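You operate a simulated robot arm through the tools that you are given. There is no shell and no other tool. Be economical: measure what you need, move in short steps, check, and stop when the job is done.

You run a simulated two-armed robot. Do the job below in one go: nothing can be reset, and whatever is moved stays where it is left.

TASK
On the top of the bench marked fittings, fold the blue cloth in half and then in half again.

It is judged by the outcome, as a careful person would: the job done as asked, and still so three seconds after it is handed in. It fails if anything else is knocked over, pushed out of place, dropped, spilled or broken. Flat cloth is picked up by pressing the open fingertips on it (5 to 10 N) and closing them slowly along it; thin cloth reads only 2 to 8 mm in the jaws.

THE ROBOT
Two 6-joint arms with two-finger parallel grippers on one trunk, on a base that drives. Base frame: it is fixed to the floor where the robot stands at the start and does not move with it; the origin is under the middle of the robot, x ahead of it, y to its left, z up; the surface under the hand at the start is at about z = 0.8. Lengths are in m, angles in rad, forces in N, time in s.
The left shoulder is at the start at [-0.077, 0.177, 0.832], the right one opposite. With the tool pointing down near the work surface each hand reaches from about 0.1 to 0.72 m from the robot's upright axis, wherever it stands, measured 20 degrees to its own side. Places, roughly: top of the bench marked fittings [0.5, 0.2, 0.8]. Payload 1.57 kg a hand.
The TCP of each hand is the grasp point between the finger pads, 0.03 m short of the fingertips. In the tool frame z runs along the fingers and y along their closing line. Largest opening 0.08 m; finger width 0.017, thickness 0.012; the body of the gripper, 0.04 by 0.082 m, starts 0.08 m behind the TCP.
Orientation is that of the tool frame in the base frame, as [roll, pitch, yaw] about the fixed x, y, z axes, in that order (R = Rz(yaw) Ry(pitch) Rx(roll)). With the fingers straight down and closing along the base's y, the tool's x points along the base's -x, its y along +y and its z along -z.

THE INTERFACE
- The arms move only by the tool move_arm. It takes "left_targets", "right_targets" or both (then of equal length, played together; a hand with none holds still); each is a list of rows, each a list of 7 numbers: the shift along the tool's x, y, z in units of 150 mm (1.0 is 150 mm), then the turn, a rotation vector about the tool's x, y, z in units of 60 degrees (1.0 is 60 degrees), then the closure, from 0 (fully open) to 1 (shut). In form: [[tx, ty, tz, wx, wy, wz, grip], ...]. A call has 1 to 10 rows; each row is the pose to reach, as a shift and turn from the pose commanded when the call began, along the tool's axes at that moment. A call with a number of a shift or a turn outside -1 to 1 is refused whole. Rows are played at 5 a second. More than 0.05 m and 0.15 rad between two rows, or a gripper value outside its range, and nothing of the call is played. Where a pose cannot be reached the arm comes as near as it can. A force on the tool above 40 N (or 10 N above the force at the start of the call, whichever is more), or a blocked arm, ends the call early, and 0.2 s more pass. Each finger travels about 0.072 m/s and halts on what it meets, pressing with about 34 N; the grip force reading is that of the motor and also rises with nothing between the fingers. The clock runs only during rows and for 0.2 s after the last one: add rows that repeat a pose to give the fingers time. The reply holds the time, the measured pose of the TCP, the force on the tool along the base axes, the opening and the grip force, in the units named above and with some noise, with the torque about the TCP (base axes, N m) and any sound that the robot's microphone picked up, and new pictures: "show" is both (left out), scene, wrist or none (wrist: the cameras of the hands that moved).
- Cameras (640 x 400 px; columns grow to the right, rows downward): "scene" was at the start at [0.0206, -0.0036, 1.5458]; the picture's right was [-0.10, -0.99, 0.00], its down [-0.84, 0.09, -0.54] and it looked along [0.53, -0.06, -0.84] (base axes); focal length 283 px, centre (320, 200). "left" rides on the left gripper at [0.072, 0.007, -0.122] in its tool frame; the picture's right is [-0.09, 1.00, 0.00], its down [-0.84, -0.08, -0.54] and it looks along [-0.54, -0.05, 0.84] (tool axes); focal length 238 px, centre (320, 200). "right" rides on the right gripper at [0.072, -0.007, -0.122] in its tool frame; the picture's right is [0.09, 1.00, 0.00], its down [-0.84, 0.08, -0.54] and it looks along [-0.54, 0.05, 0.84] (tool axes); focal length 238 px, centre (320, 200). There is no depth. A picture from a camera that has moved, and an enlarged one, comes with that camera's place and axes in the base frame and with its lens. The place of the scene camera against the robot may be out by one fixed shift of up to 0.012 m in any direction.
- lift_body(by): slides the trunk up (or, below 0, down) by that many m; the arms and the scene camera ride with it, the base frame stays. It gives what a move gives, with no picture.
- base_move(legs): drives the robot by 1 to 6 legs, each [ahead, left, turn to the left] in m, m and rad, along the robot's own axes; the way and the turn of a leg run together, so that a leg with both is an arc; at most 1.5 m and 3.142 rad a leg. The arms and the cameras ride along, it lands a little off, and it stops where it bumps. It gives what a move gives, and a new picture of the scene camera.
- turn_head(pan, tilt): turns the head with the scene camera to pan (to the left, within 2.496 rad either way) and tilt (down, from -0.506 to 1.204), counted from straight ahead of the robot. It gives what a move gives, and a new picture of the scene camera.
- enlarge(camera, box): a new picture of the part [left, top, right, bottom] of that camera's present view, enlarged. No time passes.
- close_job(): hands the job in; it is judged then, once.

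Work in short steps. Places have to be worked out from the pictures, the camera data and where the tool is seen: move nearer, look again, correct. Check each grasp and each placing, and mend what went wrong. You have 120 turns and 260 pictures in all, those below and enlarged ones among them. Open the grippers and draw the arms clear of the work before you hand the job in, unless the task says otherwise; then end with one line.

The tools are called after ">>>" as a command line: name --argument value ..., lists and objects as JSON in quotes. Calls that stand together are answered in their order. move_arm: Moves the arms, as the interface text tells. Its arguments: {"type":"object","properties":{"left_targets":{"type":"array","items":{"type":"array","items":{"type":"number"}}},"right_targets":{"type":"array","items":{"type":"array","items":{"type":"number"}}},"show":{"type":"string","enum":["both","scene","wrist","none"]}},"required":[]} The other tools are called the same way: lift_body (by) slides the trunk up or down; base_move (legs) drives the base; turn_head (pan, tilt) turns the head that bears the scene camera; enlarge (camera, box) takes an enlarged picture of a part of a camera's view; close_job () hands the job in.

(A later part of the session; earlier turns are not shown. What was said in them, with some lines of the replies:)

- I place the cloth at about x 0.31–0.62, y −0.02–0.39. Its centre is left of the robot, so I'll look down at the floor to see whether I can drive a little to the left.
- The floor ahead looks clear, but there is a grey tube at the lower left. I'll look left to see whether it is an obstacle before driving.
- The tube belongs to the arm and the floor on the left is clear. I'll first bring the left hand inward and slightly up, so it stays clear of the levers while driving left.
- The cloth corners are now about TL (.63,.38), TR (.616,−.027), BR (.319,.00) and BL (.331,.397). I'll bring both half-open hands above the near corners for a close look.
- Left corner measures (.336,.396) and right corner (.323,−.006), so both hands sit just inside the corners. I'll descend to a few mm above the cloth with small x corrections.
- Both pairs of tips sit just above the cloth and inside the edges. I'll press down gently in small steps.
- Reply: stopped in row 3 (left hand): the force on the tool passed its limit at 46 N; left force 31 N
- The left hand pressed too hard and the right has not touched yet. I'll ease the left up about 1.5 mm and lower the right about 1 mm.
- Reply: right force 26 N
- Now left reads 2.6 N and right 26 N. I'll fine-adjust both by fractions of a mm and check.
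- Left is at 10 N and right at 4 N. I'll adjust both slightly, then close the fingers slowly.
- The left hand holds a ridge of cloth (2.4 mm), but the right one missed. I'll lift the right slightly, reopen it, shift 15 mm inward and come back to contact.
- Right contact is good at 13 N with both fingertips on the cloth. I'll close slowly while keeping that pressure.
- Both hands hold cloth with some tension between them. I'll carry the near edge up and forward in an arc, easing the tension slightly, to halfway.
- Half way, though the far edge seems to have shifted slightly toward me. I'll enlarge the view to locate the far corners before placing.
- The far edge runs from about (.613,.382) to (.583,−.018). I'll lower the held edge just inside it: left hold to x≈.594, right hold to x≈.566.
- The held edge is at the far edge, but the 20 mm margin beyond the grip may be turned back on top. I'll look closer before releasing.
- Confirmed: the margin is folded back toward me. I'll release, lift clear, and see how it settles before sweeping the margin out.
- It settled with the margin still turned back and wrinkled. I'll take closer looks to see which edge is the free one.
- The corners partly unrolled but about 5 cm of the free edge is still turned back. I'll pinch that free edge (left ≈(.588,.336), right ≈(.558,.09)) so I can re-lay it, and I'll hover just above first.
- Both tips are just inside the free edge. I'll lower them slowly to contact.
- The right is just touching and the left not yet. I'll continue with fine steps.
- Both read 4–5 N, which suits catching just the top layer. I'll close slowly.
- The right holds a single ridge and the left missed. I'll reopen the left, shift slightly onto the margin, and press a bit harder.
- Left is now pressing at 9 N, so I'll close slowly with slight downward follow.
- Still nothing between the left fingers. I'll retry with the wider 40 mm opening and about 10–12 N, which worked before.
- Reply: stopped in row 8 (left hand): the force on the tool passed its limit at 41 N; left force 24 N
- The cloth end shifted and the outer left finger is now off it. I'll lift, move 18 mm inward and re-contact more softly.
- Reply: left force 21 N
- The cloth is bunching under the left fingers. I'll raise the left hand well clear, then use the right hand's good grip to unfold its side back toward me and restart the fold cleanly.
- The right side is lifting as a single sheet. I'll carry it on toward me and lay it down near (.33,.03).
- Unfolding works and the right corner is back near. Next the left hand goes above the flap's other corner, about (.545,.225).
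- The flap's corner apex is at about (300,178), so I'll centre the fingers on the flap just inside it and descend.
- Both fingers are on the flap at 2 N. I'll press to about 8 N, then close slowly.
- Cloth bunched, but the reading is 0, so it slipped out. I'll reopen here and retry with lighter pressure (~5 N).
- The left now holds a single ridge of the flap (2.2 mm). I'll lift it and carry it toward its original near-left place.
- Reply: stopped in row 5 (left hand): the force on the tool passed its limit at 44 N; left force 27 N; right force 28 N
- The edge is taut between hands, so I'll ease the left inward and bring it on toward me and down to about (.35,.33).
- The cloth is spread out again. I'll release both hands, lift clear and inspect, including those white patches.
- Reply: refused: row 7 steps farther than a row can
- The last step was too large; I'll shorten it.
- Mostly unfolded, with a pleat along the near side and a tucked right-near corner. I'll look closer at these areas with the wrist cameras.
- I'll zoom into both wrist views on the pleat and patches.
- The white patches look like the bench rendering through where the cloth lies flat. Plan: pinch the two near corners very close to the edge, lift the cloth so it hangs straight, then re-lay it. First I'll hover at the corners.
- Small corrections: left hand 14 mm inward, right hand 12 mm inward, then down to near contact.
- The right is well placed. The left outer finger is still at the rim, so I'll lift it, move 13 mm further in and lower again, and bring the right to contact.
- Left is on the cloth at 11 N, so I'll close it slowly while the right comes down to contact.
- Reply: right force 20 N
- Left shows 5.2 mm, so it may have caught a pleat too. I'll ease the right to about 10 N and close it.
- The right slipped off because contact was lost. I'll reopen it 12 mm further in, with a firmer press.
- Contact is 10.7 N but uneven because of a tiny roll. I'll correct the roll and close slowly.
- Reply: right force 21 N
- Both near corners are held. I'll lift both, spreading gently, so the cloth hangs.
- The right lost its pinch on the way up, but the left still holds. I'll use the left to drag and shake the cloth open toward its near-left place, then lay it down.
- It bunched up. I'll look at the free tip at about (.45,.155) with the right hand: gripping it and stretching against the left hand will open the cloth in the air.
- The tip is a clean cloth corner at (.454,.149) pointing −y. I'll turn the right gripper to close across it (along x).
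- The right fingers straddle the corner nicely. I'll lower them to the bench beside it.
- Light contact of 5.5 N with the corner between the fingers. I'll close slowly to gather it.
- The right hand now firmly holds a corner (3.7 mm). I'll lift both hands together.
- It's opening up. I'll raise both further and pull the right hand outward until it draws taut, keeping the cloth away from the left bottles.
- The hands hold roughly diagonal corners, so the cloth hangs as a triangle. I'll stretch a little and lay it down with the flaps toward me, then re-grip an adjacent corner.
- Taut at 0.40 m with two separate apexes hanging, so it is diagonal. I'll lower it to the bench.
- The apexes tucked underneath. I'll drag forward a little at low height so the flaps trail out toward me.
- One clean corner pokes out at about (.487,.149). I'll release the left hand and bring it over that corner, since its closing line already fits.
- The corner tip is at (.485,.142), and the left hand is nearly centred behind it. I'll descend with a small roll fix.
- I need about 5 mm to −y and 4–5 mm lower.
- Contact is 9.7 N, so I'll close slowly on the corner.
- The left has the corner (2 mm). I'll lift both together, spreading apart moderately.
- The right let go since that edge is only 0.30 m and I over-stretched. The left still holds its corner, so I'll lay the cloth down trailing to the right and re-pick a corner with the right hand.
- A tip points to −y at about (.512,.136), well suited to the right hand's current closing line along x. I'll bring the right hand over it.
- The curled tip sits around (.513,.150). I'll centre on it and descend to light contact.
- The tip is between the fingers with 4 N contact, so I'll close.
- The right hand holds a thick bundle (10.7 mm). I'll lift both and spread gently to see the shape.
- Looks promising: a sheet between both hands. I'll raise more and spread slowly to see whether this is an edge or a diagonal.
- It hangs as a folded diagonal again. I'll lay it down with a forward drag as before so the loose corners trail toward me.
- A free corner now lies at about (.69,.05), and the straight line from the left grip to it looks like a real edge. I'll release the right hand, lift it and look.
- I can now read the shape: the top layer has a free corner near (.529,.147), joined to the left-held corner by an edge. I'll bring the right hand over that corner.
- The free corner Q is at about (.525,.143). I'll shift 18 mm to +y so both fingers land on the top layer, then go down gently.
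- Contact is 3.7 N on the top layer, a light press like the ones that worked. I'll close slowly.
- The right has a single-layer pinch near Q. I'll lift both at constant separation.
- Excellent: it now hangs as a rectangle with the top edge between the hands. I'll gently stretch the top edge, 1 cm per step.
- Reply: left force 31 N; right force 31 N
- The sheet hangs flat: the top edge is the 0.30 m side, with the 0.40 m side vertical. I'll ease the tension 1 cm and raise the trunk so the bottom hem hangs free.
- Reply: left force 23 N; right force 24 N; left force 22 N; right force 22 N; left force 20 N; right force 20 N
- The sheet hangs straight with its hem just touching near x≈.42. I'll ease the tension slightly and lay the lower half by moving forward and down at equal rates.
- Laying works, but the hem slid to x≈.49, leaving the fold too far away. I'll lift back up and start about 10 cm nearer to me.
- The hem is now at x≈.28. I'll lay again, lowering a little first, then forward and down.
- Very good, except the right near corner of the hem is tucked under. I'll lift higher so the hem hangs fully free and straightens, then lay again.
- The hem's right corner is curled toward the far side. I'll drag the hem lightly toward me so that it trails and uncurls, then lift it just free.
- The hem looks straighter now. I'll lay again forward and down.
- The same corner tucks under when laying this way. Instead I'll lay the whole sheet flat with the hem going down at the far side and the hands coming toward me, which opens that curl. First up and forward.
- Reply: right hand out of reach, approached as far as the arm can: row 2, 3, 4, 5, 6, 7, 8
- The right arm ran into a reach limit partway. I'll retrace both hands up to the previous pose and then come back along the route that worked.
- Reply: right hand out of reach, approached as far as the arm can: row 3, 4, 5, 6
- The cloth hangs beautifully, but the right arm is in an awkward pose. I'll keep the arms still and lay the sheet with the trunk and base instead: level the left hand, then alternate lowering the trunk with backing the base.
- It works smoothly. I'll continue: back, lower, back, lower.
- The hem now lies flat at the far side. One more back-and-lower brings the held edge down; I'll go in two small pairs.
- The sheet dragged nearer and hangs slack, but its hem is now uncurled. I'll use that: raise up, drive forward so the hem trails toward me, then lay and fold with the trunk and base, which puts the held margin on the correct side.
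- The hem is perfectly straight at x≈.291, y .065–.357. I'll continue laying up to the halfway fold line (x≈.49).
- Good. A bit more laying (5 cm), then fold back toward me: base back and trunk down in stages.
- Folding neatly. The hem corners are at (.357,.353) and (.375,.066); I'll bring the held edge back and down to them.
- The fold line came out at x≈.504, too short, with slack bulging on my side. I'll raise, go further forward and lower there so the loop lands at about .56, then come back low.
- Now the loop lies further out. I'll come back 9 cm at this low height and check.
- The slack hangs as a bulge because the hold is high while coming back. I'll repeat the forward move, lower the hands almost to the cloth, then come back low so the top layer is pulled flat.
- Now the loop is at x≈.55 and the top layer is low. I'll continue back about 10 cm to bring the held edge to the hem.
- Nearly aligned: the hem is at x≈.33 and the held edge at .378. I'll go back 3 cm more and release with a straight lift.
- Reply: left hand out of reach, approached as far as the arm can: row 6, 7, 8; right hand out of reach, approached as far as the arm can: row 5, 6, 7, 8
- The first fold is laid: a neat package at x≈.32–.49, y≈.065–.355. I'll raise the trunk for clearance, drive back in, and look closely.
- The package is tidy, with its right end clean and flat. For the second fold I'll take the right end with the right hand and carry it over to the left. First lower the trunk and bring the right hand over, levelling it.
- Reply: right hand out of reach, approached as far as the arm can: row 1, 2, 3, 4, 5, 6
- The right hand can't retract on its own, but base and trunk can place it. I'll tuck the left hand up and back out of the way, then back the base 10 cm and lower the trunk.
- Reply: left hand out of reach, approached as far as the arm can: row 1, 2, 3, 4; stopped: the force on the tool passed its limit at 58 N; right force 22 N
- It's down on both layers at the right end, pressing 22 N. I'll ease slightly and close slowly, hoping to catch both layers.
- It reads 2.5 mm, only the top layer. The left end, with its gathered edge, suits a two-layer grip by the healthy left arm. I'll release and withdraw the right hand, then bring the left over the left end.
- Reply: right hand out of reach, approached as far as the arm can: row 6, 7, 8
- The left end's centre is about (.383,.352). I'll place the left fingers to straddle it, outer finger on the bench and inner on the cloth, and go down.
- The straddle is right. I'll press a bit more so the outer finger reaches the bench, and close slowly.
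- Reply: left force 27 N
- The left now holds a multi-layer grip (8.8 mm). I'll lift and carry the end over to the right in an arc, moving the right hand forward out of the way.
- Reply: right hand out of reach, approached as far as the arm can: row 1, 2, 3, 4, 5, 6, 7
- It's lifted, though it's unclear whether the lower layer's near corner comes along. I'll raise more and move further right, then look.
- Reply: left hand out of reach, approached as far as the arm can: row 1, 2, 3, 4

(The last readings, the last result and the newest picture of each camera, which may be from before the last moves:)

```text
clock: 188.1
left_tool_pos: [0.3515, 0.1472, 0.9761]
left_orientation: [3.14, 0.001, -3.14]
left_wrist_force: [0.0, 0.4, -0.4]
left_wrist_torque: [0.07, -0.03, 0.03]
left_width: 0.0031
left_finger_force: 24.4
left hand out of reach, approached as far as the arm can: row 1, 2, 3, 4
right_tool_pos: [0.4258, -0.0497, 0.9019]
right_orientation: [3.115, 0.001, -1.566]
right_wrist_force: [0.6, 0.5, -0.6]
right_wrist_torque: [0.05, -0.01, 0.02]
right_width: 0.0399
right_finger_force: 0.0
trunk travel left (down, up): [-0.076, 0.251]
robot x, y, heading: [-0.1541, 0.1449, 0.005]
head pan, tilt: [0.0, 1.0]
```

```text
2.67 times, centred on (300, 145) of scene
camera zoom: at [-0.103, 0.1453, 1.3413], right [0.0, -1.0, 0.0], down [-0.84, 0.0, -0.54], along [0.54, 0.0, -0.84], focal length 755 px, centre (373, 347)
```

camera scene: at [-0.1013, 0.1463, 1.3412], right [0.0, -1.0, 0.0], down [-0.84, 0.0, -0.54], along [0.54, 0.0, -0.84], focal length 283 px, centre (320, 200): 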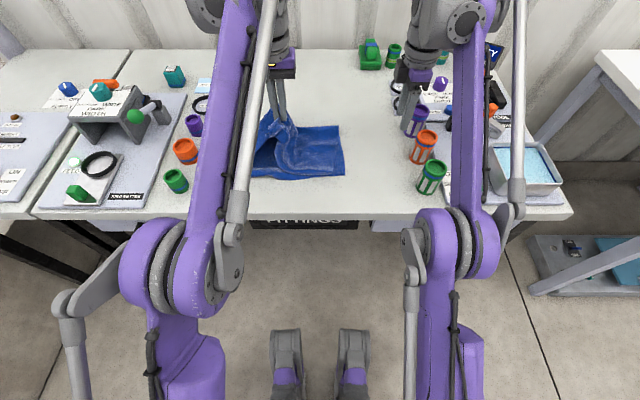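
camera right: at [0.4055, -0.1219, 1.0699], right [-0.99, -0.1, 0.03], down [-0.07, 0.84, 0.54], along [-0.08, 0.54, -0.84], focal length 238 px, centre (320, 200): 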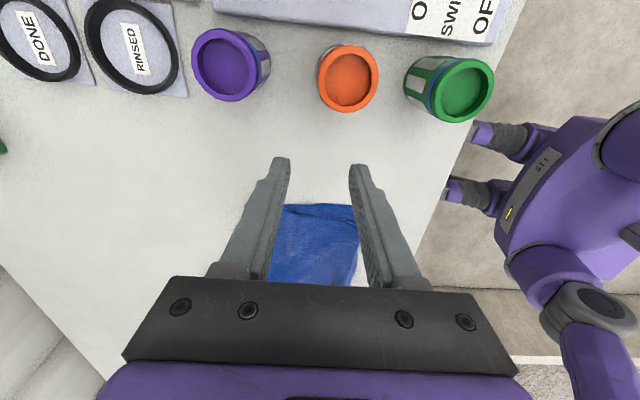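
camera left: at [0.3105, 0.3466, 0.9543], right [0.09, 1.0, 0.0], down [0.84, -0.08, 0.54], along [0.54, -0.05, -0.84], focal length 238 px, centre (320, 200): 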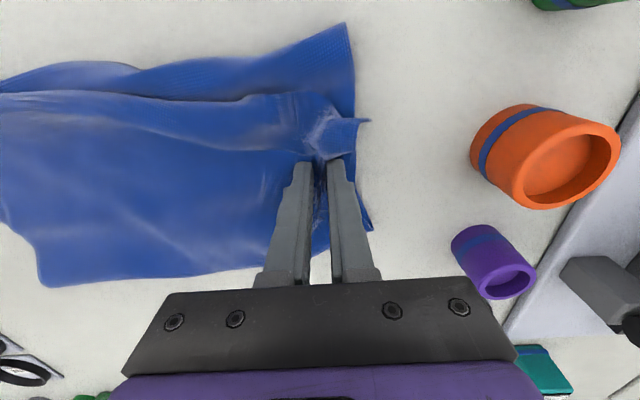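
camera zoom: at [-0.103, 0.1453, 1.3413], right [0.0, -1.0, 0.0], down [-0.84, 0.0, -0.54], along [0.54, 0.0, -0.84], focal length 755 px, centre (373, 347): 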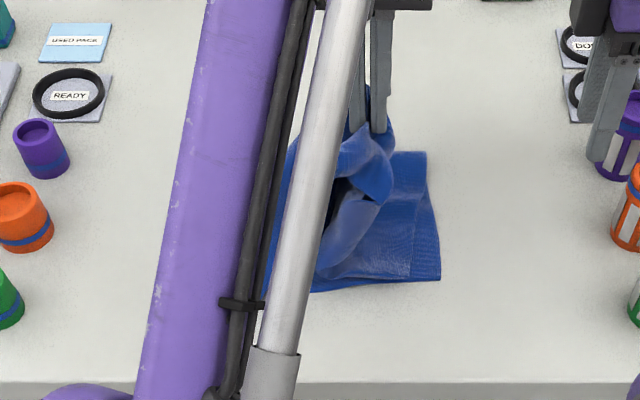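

Both layers came along. I'll continue right and down to lay the end onto the right edge.

>>> move_arm --left_targets '[[0, -0.12, 0.1, 0, 0, 0, 1], [0, -0.24, 0.25, 0, 0, 0, 1], [0, -0.34, 0.45, 0, 0, 0, 1], [0, -0.4, 0.65, 0, 0, 0, 1], [0, -0.42, 0.8, 0, 0, 0, 1]]' --show "wrist"

>>> enlarge --camera "scene" --box '[200, 70, 440, 220]'

```text
clock: 189.2
left_tool_pos: [0.3508, 0.0845, 0.8584]
left_orientation: [3.142, 0.0, 3.141]
left_wrist_force: [0.0, 1.3, 0.1]
left_wrist_torque: [-0.02, 0.02, -0.04]
left_width: 0.0034
left_finger_force: 25.3
right_tool_pos: [0.4265, -0.0489, 0.9011]
right_orientation: [3.114, 0.0, -1.565]
right_wrist_force: [0.0, 0.2, -0.4]
right_wrist_torque: [0.0, 0.01, 0.0]
right_width: 0.0401
right_finger_force: 0.1
trunk travel left (down, up): [-0.076, 0.251]
robot x, y, heading: [-0.1507, 0.1412, 0.005]
head pan, tilt: [0.0, 1.0]
camera left: at [0.2804, 0.0901, 0.9784], right [0.09, 1.0, 0.0], down [0.84, -0.08, 0.54], along [0.54, -0.05, -0.84], focal length 238 px, centre (320, 200)
```

left: 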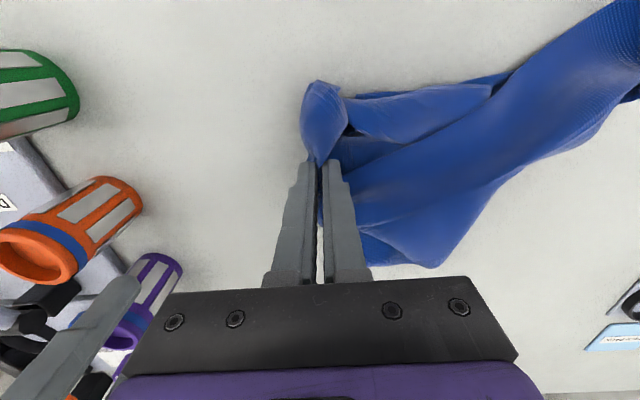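

```text
2.67 times, centred on (320, 145) of scene
camera zoom: at [-0.1024, 0.147, 1.3413], right [0.0, -1.0, 0.0], down [-0.84, 0.0, -0.54], along [0.54, 0.0, -0.84], focal length 755 px, centre (320, 347)
```

zoom: 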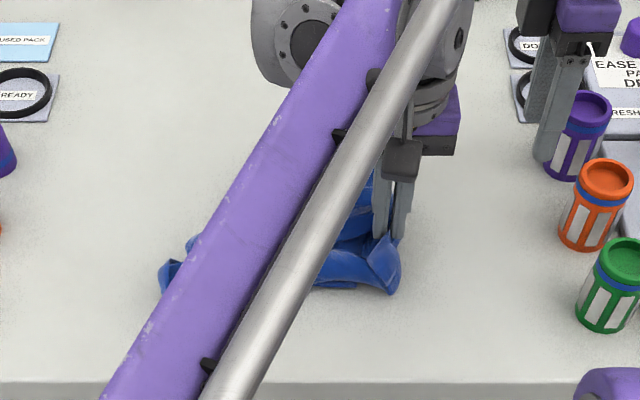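

Part of the lower layer trailed behind on the left. I'll release here, lift clear and look at the result.

>>> move_arm --left_targets '[[0, 0, 0.05, 0, 0, 0, 1], [0, 0, 0.05, 0, 0, 0, 0.75], [0, 0, 0.05, 0, 0, 0, 0.5], [0, 0, -0.15, 0, 0, 0, 0.5], [0, 0, -0.4, 0, 0, 0, 0.5], [0, 0.25, -0.5, 0, 0, 0, 0.5], [0, 0.5, -0.5, 0, 0, 0, 0.5], [0, 0.75, -0.5, 0, 0, 0, 0.5], [0, 1.0, -0.5, 0, 0, 0, 0.5]]' --show "wrist"

>>> move_arm --left_targets '[[0, 0.25, 0, 0, 0, 0, 0.4], [0, 0.5, 0, 0, 0, 0, 0.4], [0, 0.75, 0, 0, 0, 0, 0.4], [0, 1.0, 0, 0, 0, 0, 0.4]]' --show "none"

>>> enlarge --camera "scene" --box '[200, 70, 440, 220]'

```text
clock: 191.2
left_tool_pos: [0.354, 0.2361, 0.9324]
left_orientation: [3.14, 0.0, -3.141]
left_wrist_force: [0.1, 0.4, 0.3]
left_wrist_torque: [-0.01, 0.0, -0.03]
left_width: 0.0399
left_finger_force: 0.0
right_tool_pos: [0.4268, -0.0485, 0.9019]
right_orientation: [3.114, 0.0, -1.566]
right_wrist_force: [0.7, 0.6, 0.3]
right_wrist_torque: [-0.04, -0.02, 0.02]
right_width: 0.0398
right_finger_force: 0.1
trunk travel left (down, up): [-0.076, 0.251]
robot x, y, heading: [-0.1549, 0.1434, 0.002]
head pan, tilt: [0.0, 1.0]
camera left: at [0.281, 0.2425, 1.0535], right [0.09, 1.0, 0.0], down [0.84, -0.08, 0.54], along [0.54, -0.05, -0.84], focal length 238 px, centre (320, 200)
```

left: 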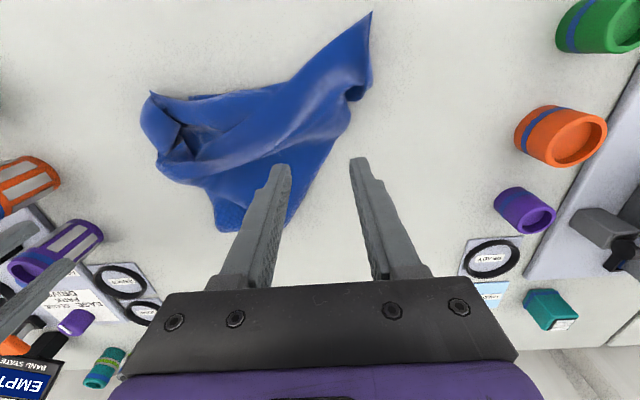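

```text
clock: 192.2
left_tool_pos: [0.3515, 0.3866, 0.9337]
left_orientation: [-3.141, -0.002, -3.141]
left_wrist_force: [-0.8, -0.1, -0.1]
left_wrist_torque: [-0.02, 0.03, -0.01]
left_width: 0.0479
left_finger_force: 0.1
right_tool_pos: [0.4261, -0.0486, 0.9018]
right_orientation: [3.115, 0.001, -1.567]
right_wrist_force: [-0.6, 0.5, -0.3]
right_wrist_torque: [-0.02, 0.03, -0.02]
right_width: 0.0402
right_finger_force: 0.0
trunk travel left (down, up): [-0.076, 0.251]
robot x, y, heading: [-0.1499, 0.1436, 0.002]
head pan, tilt: [0.0, 1.0]
```

```text
2.67 times, centred on (320, 145) of scene
camera zoom: at [-0.1025, 0.1474, 1.3413], right [0.0, -1.0, 0.0], down [-0.84, 0.0, -0.54], along [0.54, 0.0, -0.84], focal length 755 px, centre (320, 347)
```

zoom: 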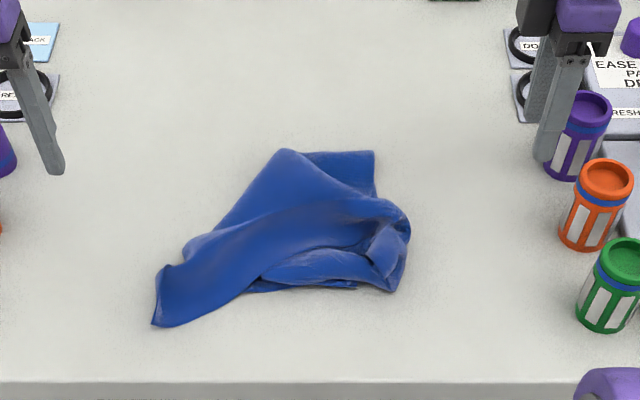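

One single-layer tail remains, with its end edge at about x .27–.33, y≈.29. I'll pinch it the same way with the left hand and lay it over the package too.

>>> move_arm --left_targets '[[0.1, -0.2, 0.1, 0, 0, 0, 0.36], [0.2, -0.4, 0.2, 0, 0, 0, 0.36], [0.3, -0.6, 0.35, 0, 0, 0, 0.36], [0.35, -0.73, 0.5, 0, 0, 0, 0.36], [0.35, -0.73, 0.62, 0, 0, 0, 0.36], [0.35, -0.73, 0.66, 0, 0, 0, 0.36], [0.35, -0.73, 0.676, 0, 0, 0, 0.36]]' --show "wrist"

```text
clock: 193.8
left_tool_pos: [0.2982, 0.2724, 0.8327]
left_orientation: [-3.141, 0.001, 3.141]
left_wrist_force: [0.6, 0.9, 4.1]
left_wrist_torque: [-0.09, -0.07, -0.01]
left_width: 0.0509
left_finger_force: 0.1
right_tool_pos: [0.4271, -0.0472, 0.9014]
right_orientation: [3.115, 0.001, -1.564]
right_wrist_force: [-0.1, -0.1, 0.1]
right_wrist_torque: [-0.01, 0.02, -0.02]
right_width: 0.0402
right_finger_force: 0.0
trunk travel left (down, up): [-0.076, 0.251]
robot x, y, heading: [-0.1545, 0.1462, 0.001]
head pan, tilt: [0.0, 1.0]
camera left: at [0.2273, 0.2795, 0.9536], right [0.09, 1.0, 0.0], down [0.84, -0.08, 0.54], along [0.54, -0.05, -0.84], focal length 238 px, centre (320, 200)
```

left: 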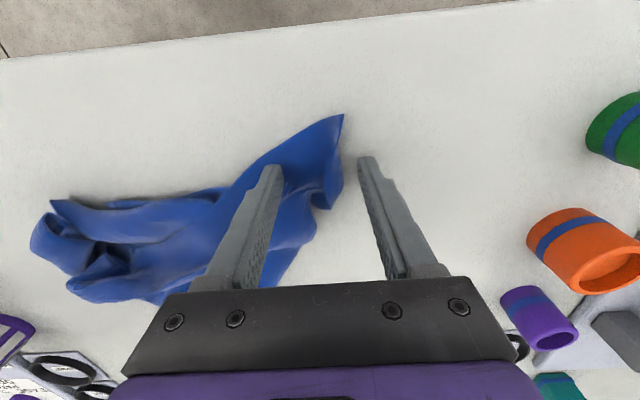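

Well placed at 4 N. I'll close, then lift and carry in one go.

>>> move_arm --left_targets '[[0, 0, 0.005, 0, 0, 0, 0.42], [0, 0, 0.006, 0, 0, 0, 0.5], [0, 0, 0.006, 0, 0, 0, 0.58], [0, 0, 0.006, 0, 0, 0, 0.66], [0, 0, 0.006, 0, 0, 0, 0.74], [0, 0, 0.006, 0, 0, 0, 0.82], [0, 0, 0.006, 0, 0, 0, 0.9], [0, 0, 0.006, 0, 0, 0, 1], [0, 0, 0.006, 0, 0, 0, 1]]' --show "none"

>>> move_arm --left_targets '[[0, 0, -0.15, 0, 0, 0, 1], [0, -0.05, -0.4, 0, 0, 0, 1], [0, -0.2, -0.55, 0, 0, 0, 1], [-0.05, -0.4, -0.6, 0, 0, 0, 1], [-0.1, -0.6, -0.6, 0, 0, 0, 1], [-0.1, -0.8, -0.55, 0, 0, 0, 1], [-0.1, -1.0, -0.45, 0, 0, 0, 1]]' --show "wrist"

>>> enlarge --camera "scene" --box '[200, 70, 440, 220]'

```text
clock: 195.8
left_tool_pos: [0.2983, 0.2716, 0.8307]
left_orientation: [3.138, 0.002, -3.14]
left_wrist_force: [-1.2, -6.8, 35.2]
left_wrist_torque: [-0.6, -0.26, -0.08]
left_width: 0.0037
left_finger_force: 25.1
right_tool_pos: [0.4249, -0.0483, 0.9036]
right_orientation: [3.118, 0.003, -1.566]
right_wrist_force: [0.0, 0.4, -0.3]
right_wrist_torque: [0.01, -0.02, 0.0]
right_width: 0.0399
right_finger_force: 0.0
trunk travel left (down, up): [-0.076, 0.251]
robot x, y, heading: [-0.1542, 0.1418, -0.001]
head pan, tilt: [0.0, 1.0]
```

```text
clock: 197.4
left_tool_pos: [0.3134, 0.1267, 0.8961]
left_orientation: [3.141, -0.003, -3.14]
left_wrist_force: [0.1, -0.8, 0.3]
left_wrist_torque: [-0.02, 0.01, -0.01]
left_width: 0.0029
left_finger_force: 23.8
right_tool_pos: [0.4259, -0.0493, 0.9014]
right_orientation: [3.116, -0.001, -1.565]
right_wrist_force: [-0.5, 0.1, 0.0]
right_wrist_torque: [0.01, -0.01, 0.0]
right_width: 0.0399
right_finger_force: 0.0
trunk travel left (down, up): [-0.076, 0.251]
robot x, y, heading: [-0.1513, 0.1417, 0.002]
head pan, tilt: [0.0, 1.0]
camera left: at [0.2415, 0.1326, 1.0173], right [0.09, 1.0, 0.0], down [0.84, -0.08, 0.54], along [0.54, -0.05, -0.84], focal length 238 px, centre (320, 200)
```

left: 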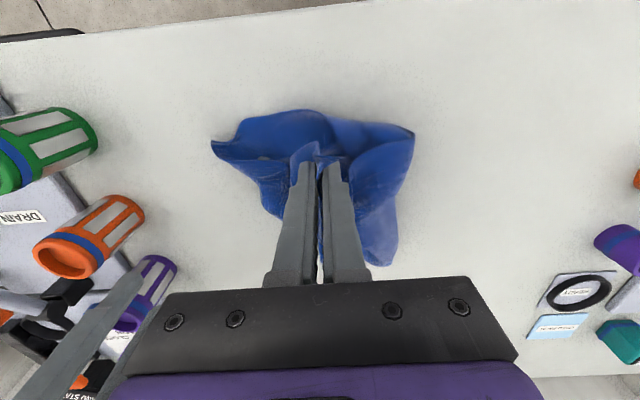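

```text
2.67 times, centred on (320, 145) of scene
camera zoom: at [-0.1023, 0.1466, 1.3413], right [0.0, -1.0, 0.0], down [-0.84, 0.0, -0.54], along [0.54, 0.0, -0.84], focal length 755 px, centre (320, 347)
```

zoom: 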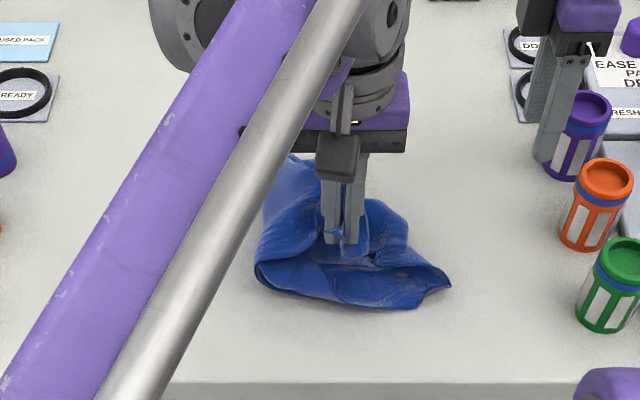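

The tail is over the package. I'll lay it down toward the right edge, release, and lift away.

>>> move_arm --left_targets '[[0, -0.15, 0.05, 0, 0, 0, 1], [0, -0.27, 0.15, 0, 0, 0, 1], [0, -0.3, 0.24, 0, 0, 0, 1], [0, -0.3, 0.24, 0, 0, 0, 0.75], [0, -0.3, 0.24, 0, 0, 0, 0.5], [0, -0.3, 0.0, 0, 0, 0, 0.5], [0, -0.3, -0.3, 0, 0, 0, 0.5], [0, -0.1, -0.45, 0, 0, 0, 0.5], [0, 0.15, -0.5, 0, 0, 0, 0.5], [0, 0.4, -0.5, 0, 0, 0, 0.5]]' --show "none"

>>> move_arm --left_targets '[[0, 0.3, 0, 0, 0, 0, 0.5], [0, 0.6, 0, 0, 0, 0, 0.5], [0, 0.9, 0, 0, 0, 0, 0.5]]' --show "wrist"

>>> enlarge --camera "scene" --box '[220, 80, 420, 205]'

```text
clock: 199.7
left_tool_pos: [0.3168, 0.1855, 0.9747]
left_orientation: [-3.141, 0.001, 3.141]
left_wrist_force: [-0.3, 0.0, -0.2]
left_wrist_torque: [0.0, -0.01, 0.0]
left_width: 0.04
left_finger_force: 0.1
right_tool_pos: [0.4259, -0.0482, 0.9023]
right_orientation: [3.114, 0.0, -1.566]
right_wrist_force: [-0.5, -0.6, 0.0]
right_wrist_torque: [0.01, -0.02, 0.03]
right_width: 0.0402
right_finger_force: 0.0
trunk travel left (down, up): [-0.076, 0.251]
robot x, y, heading: [-0.1508, 0.145, 0.004]
head pan, tilt: [0.0, 1.0]
```

```text
clock: 200.4
left_tool_pos: [0.3137, 0.3192, 0.9712]
left_orientation: [-3.141, 0.001, 3.141]
left_wrist_force: [0.4, 0.0, 0.0]
left_wrist_torque: [-0.04, 0.04, 0.02]
left_width: 0.0399
left_finger_force: 0.0
right_tool_pos: [0.4264, -0.0481, 0.9014]
right_orientation: [3.115, -0.001, -1.566]
right_wrist_force: [-0.4, -0.3, 0.8]
right_wrist_torque: [-0.02, 0.02, -0.01]
right_width: 0.0401
right_finger_force: 0.0
trunk travel left (down, up): [-0.076, 0.251]
robot x, y, heading: [-0.1549, 0.145, 0.002]
head pan, tilt: [0.0, 1.0]
camera left: at [0.242, 0.3254, 1.0922], right [0.09, 1.0, 0.0], down [0.84, -0.08, 0.54], along [0.54, -0.05, -0.84], focal length 238 px, centre (320, 200)
```

left: 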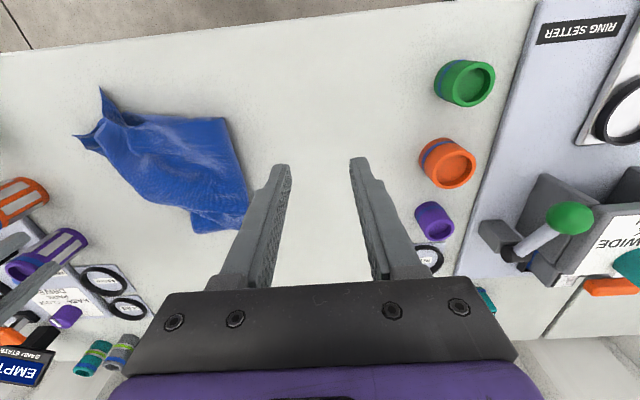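

```text
3.20 times, centred on (320, 142) of scene
camera zoom: at [-0.1024, 0.1476, 1.3413], right [0.0, -1.0, 0.0], down [-0.84, 0.0, -0.54], along [0.54, 0.0, -0.84], focal length 906 px, centre (320, 384)
```

zoom: 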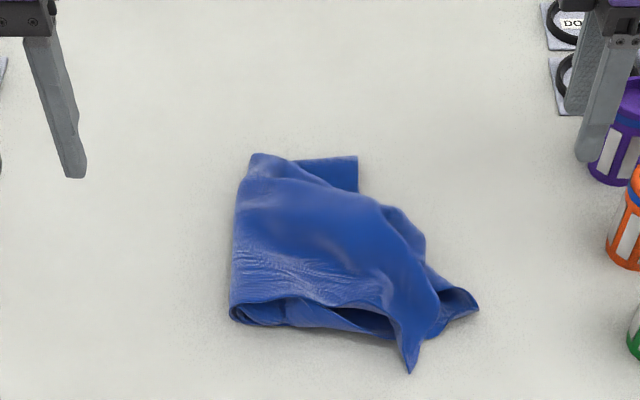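

It's now a compact quarter-size package, with one flap corner sticking out toward me at about (.26,.084). I'll tidy it: straddle that tip with the left hand.

>>> move_arm --left_targets '[[0.05, -0.3, 0, 0, 0, 0, 0.4], [0.1, -0.6, 0.1, 0, 0, 0, 0.4], [0.15, -0.9, 0.2, 0, 0, 0, 0.4]]' --show "none"

>>> move_arm --left_targets '[[0.05, -0.25, 0.1, 0, 0, 0, 0.4], [0.1, -0.5, 0.25, 0, 0, 0, 0.4], [0.1, -0.64, 0.45, 0, 0, 0, 0.4], [0.1, -0.64, 0.65, 0, 0, 0, 0.4], [0.1, -0.64, 0.71, 0, 0, 0, 0.4]]' --show "wrist"

```text
clock: 201.2
left_tool_pos: [0.2884, 0.1805, 0.9407]
left_orientation: [3.141, 0.0, 3.141]
left_wrist_force: [-0.4, 0.6, -1.0]
left_wrist_torque: [0.0, -0.02, 0.01]
left_width: 0.0483
left_finger_force: 0.0
right_tool_pos: [0.427, -0.0503, 0.902]
right_orientation: [3.115, 0.001, -1.567]
right_wrist_force: [-0.2, 0.2, 0.8]
right_wrist_torque: [0.0, -0.04, 0.03]
right_width: 0.04
right_finger_force: 0.1
trunk travel left (down, up): [-0.076, 0.251]
robot x, y, heading: [-0.1547, 0.1415, 0.003]
head pan, tilt: [0.0, 1.0]
```

```text
clock: 202.4
left_tool_pos: [0.2754, 0.0882, 0.8351]
left_orientation: [3.141, 0.0, -3.141]
left_wrist_force: [0.5, 0.9, -0.1]
left_wrist_torque: [0.03, -0.02, -0.01]
left_width: 0.0478
left_finger_force: 0.1
right_tool_pos: [0.4267, -0.0498, 0.901]
right_orientation: [3.115, 0.0, -1.567]
right_wrist_force: [0.5, -0.4, 0.8]
right_wrist_torque: [0.0, -0.04, 0.01]
right_width: 0.04
right_finger_force: 0.0
trunk travel left (down, up): [-0.076, 0.251]
robot x, y, heading: [-0.1542, 0.1372, 0.002]
head pan, tilt: [0.0, 1.0]
camera left: at [0.2042, 0.0942, 0.9572], right [0.09, 1.0, 0.0], down [0.84, -0.08, 0.54], along [0.54, -0.05, -0.84], focal length 238 px, centre (320, 200)
```

left: 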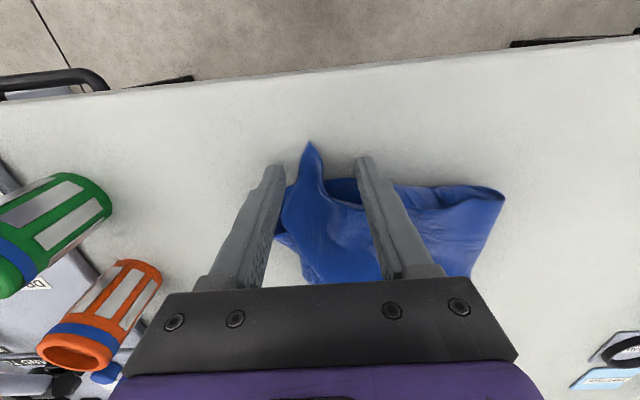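

The tip is between the fingers. I'll close, lift a little, carry it about 6 cm forward onto the package, release and withdraw.

>>> move_arm --left_targets '[[0, 0, 0.018, 0, 0, 0, 0.5], [0, 0, 0.02, 0, 0, 0, 0.6], [0, 0, 0.02, 0, 0, 0, 0.7], [0, 0, 0.02, 0, 0, 0, 0.8], [0, 0, 0.02, 0, 0, 0, 0.9], [0, 0, 0.02, 0, 0, 0, 1], [0, 0, 0.02, 0, 0, 0, 1]]' --show "none"

>>> move_arm --left_targets '[[0, 0, -0.2, 0, 0, 0, 1], [-0.15, -0.03, -0.35, 0, 0, 0, 1], [-0.3, -0.06, -0.35, 0, 0, 0, 1], [-0.42, -0.08, -0.25, 0, 0, 0, 1], [-0.42, -0.08, -0.12, 0, 0, 0, 1], [-0.42, -0.08, -0.12, 0, 0, 0, 0.7], [-0.42, -0.08, -0.12, 0, 0, 0, 0.5], [-0.42, -0.08, -0.4, 0, 0, 0, 0.5], [-0.4, 0.1, -0.6, 0, 0, 0, 0.5], [-0.3, 0.35, -0.7, 0, 0, 0, 0.5]]' --show "none"

>>> move_arm --left_targets '[[0, 0.3, 0, 0, 0, 0, 0.5], [0, 0.6, 0, 0, 0, 0, 0.5], [0, 0.9, 0, 0, 0, 0, 0.5]]' --show "none"

>>> enlarge --camera "scene" --box '[220, 80, 420, 205]'

```text
clock: 204.1
left_tool_pos: [0.2756, 0.0886, 0.8326]
left_orientation: [3.139, 0.001, 3.141]
left_wrist_force: [0.8, -1.1, 0.0]
left_wrist_torque: [0.0, 0.0, 0.06]
left_width: 0.0022
left_finger_force: 23.4
right_tool_pos: [0.4275, -0.0491, 0.901]
right_orientation: [3.115, 0.001, -1.565]
right_wrist_force: [0.6, 0.1, -0.8]
right_wrist_torque: [-0.03, 0.0, -0.01]
right_width: 0.0401
right_finger_force: 0.1
trunk travel left (down, up): [-0.076, 0.251]
robot x, y, heading: [-0.1528, 0.1435, 0.004]
head pan, tilt: [0.0, 1.0]
```

```text
clock: 206.2
left_tool_pos: [0.3244, 0.1422, 0.9391]
left_orientation: [-3.141, 0.001, -3.141]
left_wrist_force: [-0.3, -0.1, 0.1]
left_wrist_torque: [0.04, 0.03, 0.0]
left_width: 0.04
left_finger_force: 0.1
right_tool_pos: [0.4263, -0.0479, 0.9028]
right_orientation: [3.115, 0.0, -1.563]
right_wrist_force: [-0.1, 0.4, 0.0]
right_wrist_torque: [0.0, 0.02, -0.03]
right_width: 0.0399
right_finger_force: 0.1
trunk travel left (down, up): [-0.076, 0.251]
robot x, y, heading: [-0.1563, 0.1441, 0.001]
head pan, tilt: [0.0, 1.0]
```

```text
clock: 207.1
left_tool_pos: [0.3227, 0.2783, 0.9366]
left_orientation: [3.141, 0.0, -3.141]
left_wrist_force: [0.5, -0.5, -0.1]
left_wrist_torque: [0.0, 0.03, -0.01]
left_width: 0.0399
left_finger_force: 0.1
right_tool_pos: [0.4269, -0.0475, 0.9021]
right_orientation: [3.115, 0.001, -1.567]
right_wrist_force: [0.4, 0.0, -0.2]
right_wrist_torque: [0.02, -0.01, 0.0]
right_width: 0.0398
right_finger_force: 0.0
trunk travel left (down, up): [-0.076, 0.251]
robot x, y, heading: [-0.1499, 0.1476, -0.001]
head pan, tilt: [0.0, 1.0]
```

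```text
3.20 times, centred on (320, 142) of scene
camera zoom: at [-0.1026, 0.1475, 1.3413], right [0.0, -1.0, 0.0], down [-0.84, 0.0, -0.54], along [0.54, 0.0, -0.84], focal length 906 px, centre (320, 384)
```

zoom: 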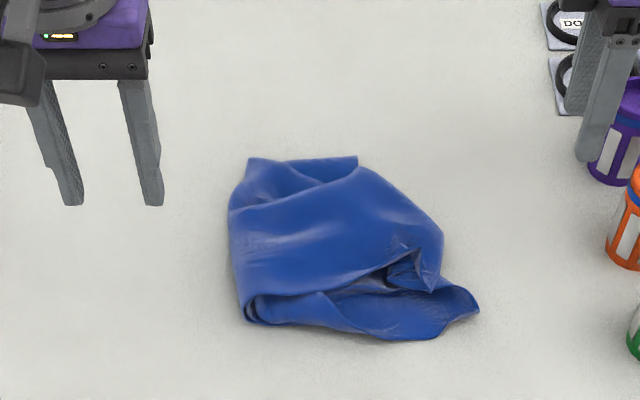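

The cloth is now a compact package of roughly a quarter of the original size, and nothing else has been moved. I'll raise straight up and back away clear of the bench.

>>> lift_body --by 0.2

>>> base_move --legs '[[-0.3, 0, 0]]'

```text
clock: 209.2
left_tool_pos: [0.3218, 0.2747, 1.1383]
left_orientation: [-3.141, 0.0, 3.141]
left_wrist_force: [-0.3, -0.5, 0.8]
left_wrist_torque: [0.01, -0.01, 0.02]
left_width: 0.04
left_finger_force: 0.0
right_tool_pos: [0.4309, -0.0457, 1.1041]
right_orientation: [3.114, 0.0, -1.565]
right_wrist_force: [-1.2, 0.7, 0.2]
right_wrist_torque: [-0.03, -0.01, 0.02]
right_width: 0.04
right_finger_force: 0.0
trunk travel left (down, up): [-0.276, 0.051]
robot x, y, heading: [-0.1523, 0.1454, -0.001]
head pan, tilt: [0.0, 1.0]
```

```text
clock: 211.2
left_tool_pos: [0.032, 0.2715, 1.1374]
left_orientation: [3.14, 0.0, 3.136]
left_wrist_force: [0.6, 0.1, 0.2]
left_wrist_torque: [0.01, 0.01, 0.04]
left_width: 0.04
left_finger_force: 0.0
right_tool_pos: [0.14, -0.0485, 1.1049]
right_orientation: [3.116, 0.001, -1.571]
right_wrist_force: [0.5, -0.1, -0.4]
right_wrist_torque: [0.02, 0.0, -0.03]
right_width: 0.0399
right_finger_force: 0.2
trunk travel left (down, up): [-0.276, 0.051]
robot x, y, heading: [-0.4456, 0.1411, -0.003]
head pan, tilt: [0.0, 1.0]
camera scene: at [-0.4231, 0.1469, 1.5478], right [0.0, -1.0, 0.0], down [-0.84, 0.0, -0.54], along [0.54, 0.0, -0.84], focal length 283 px, centre (320, 200)
```

scene: 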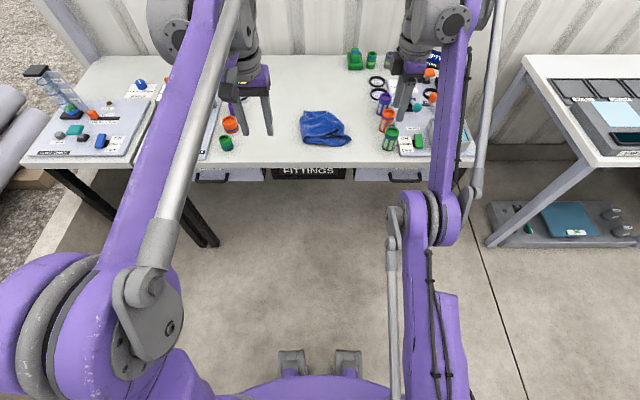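

The cloth lies folded on the bench, the other items stand as they were, and the arms are clear and open. I'm handing the job in.

>>> close_job

```text
The job is handed in.
```

I folded the blue cloth in half and then in half again on the fittings bench, but the second fold is untidy: the layers aren't squared up and one corner still sticks out. It is roughly a quarter of its original size, nothing else looks moved in the last picture, and both grippers are open and clear.
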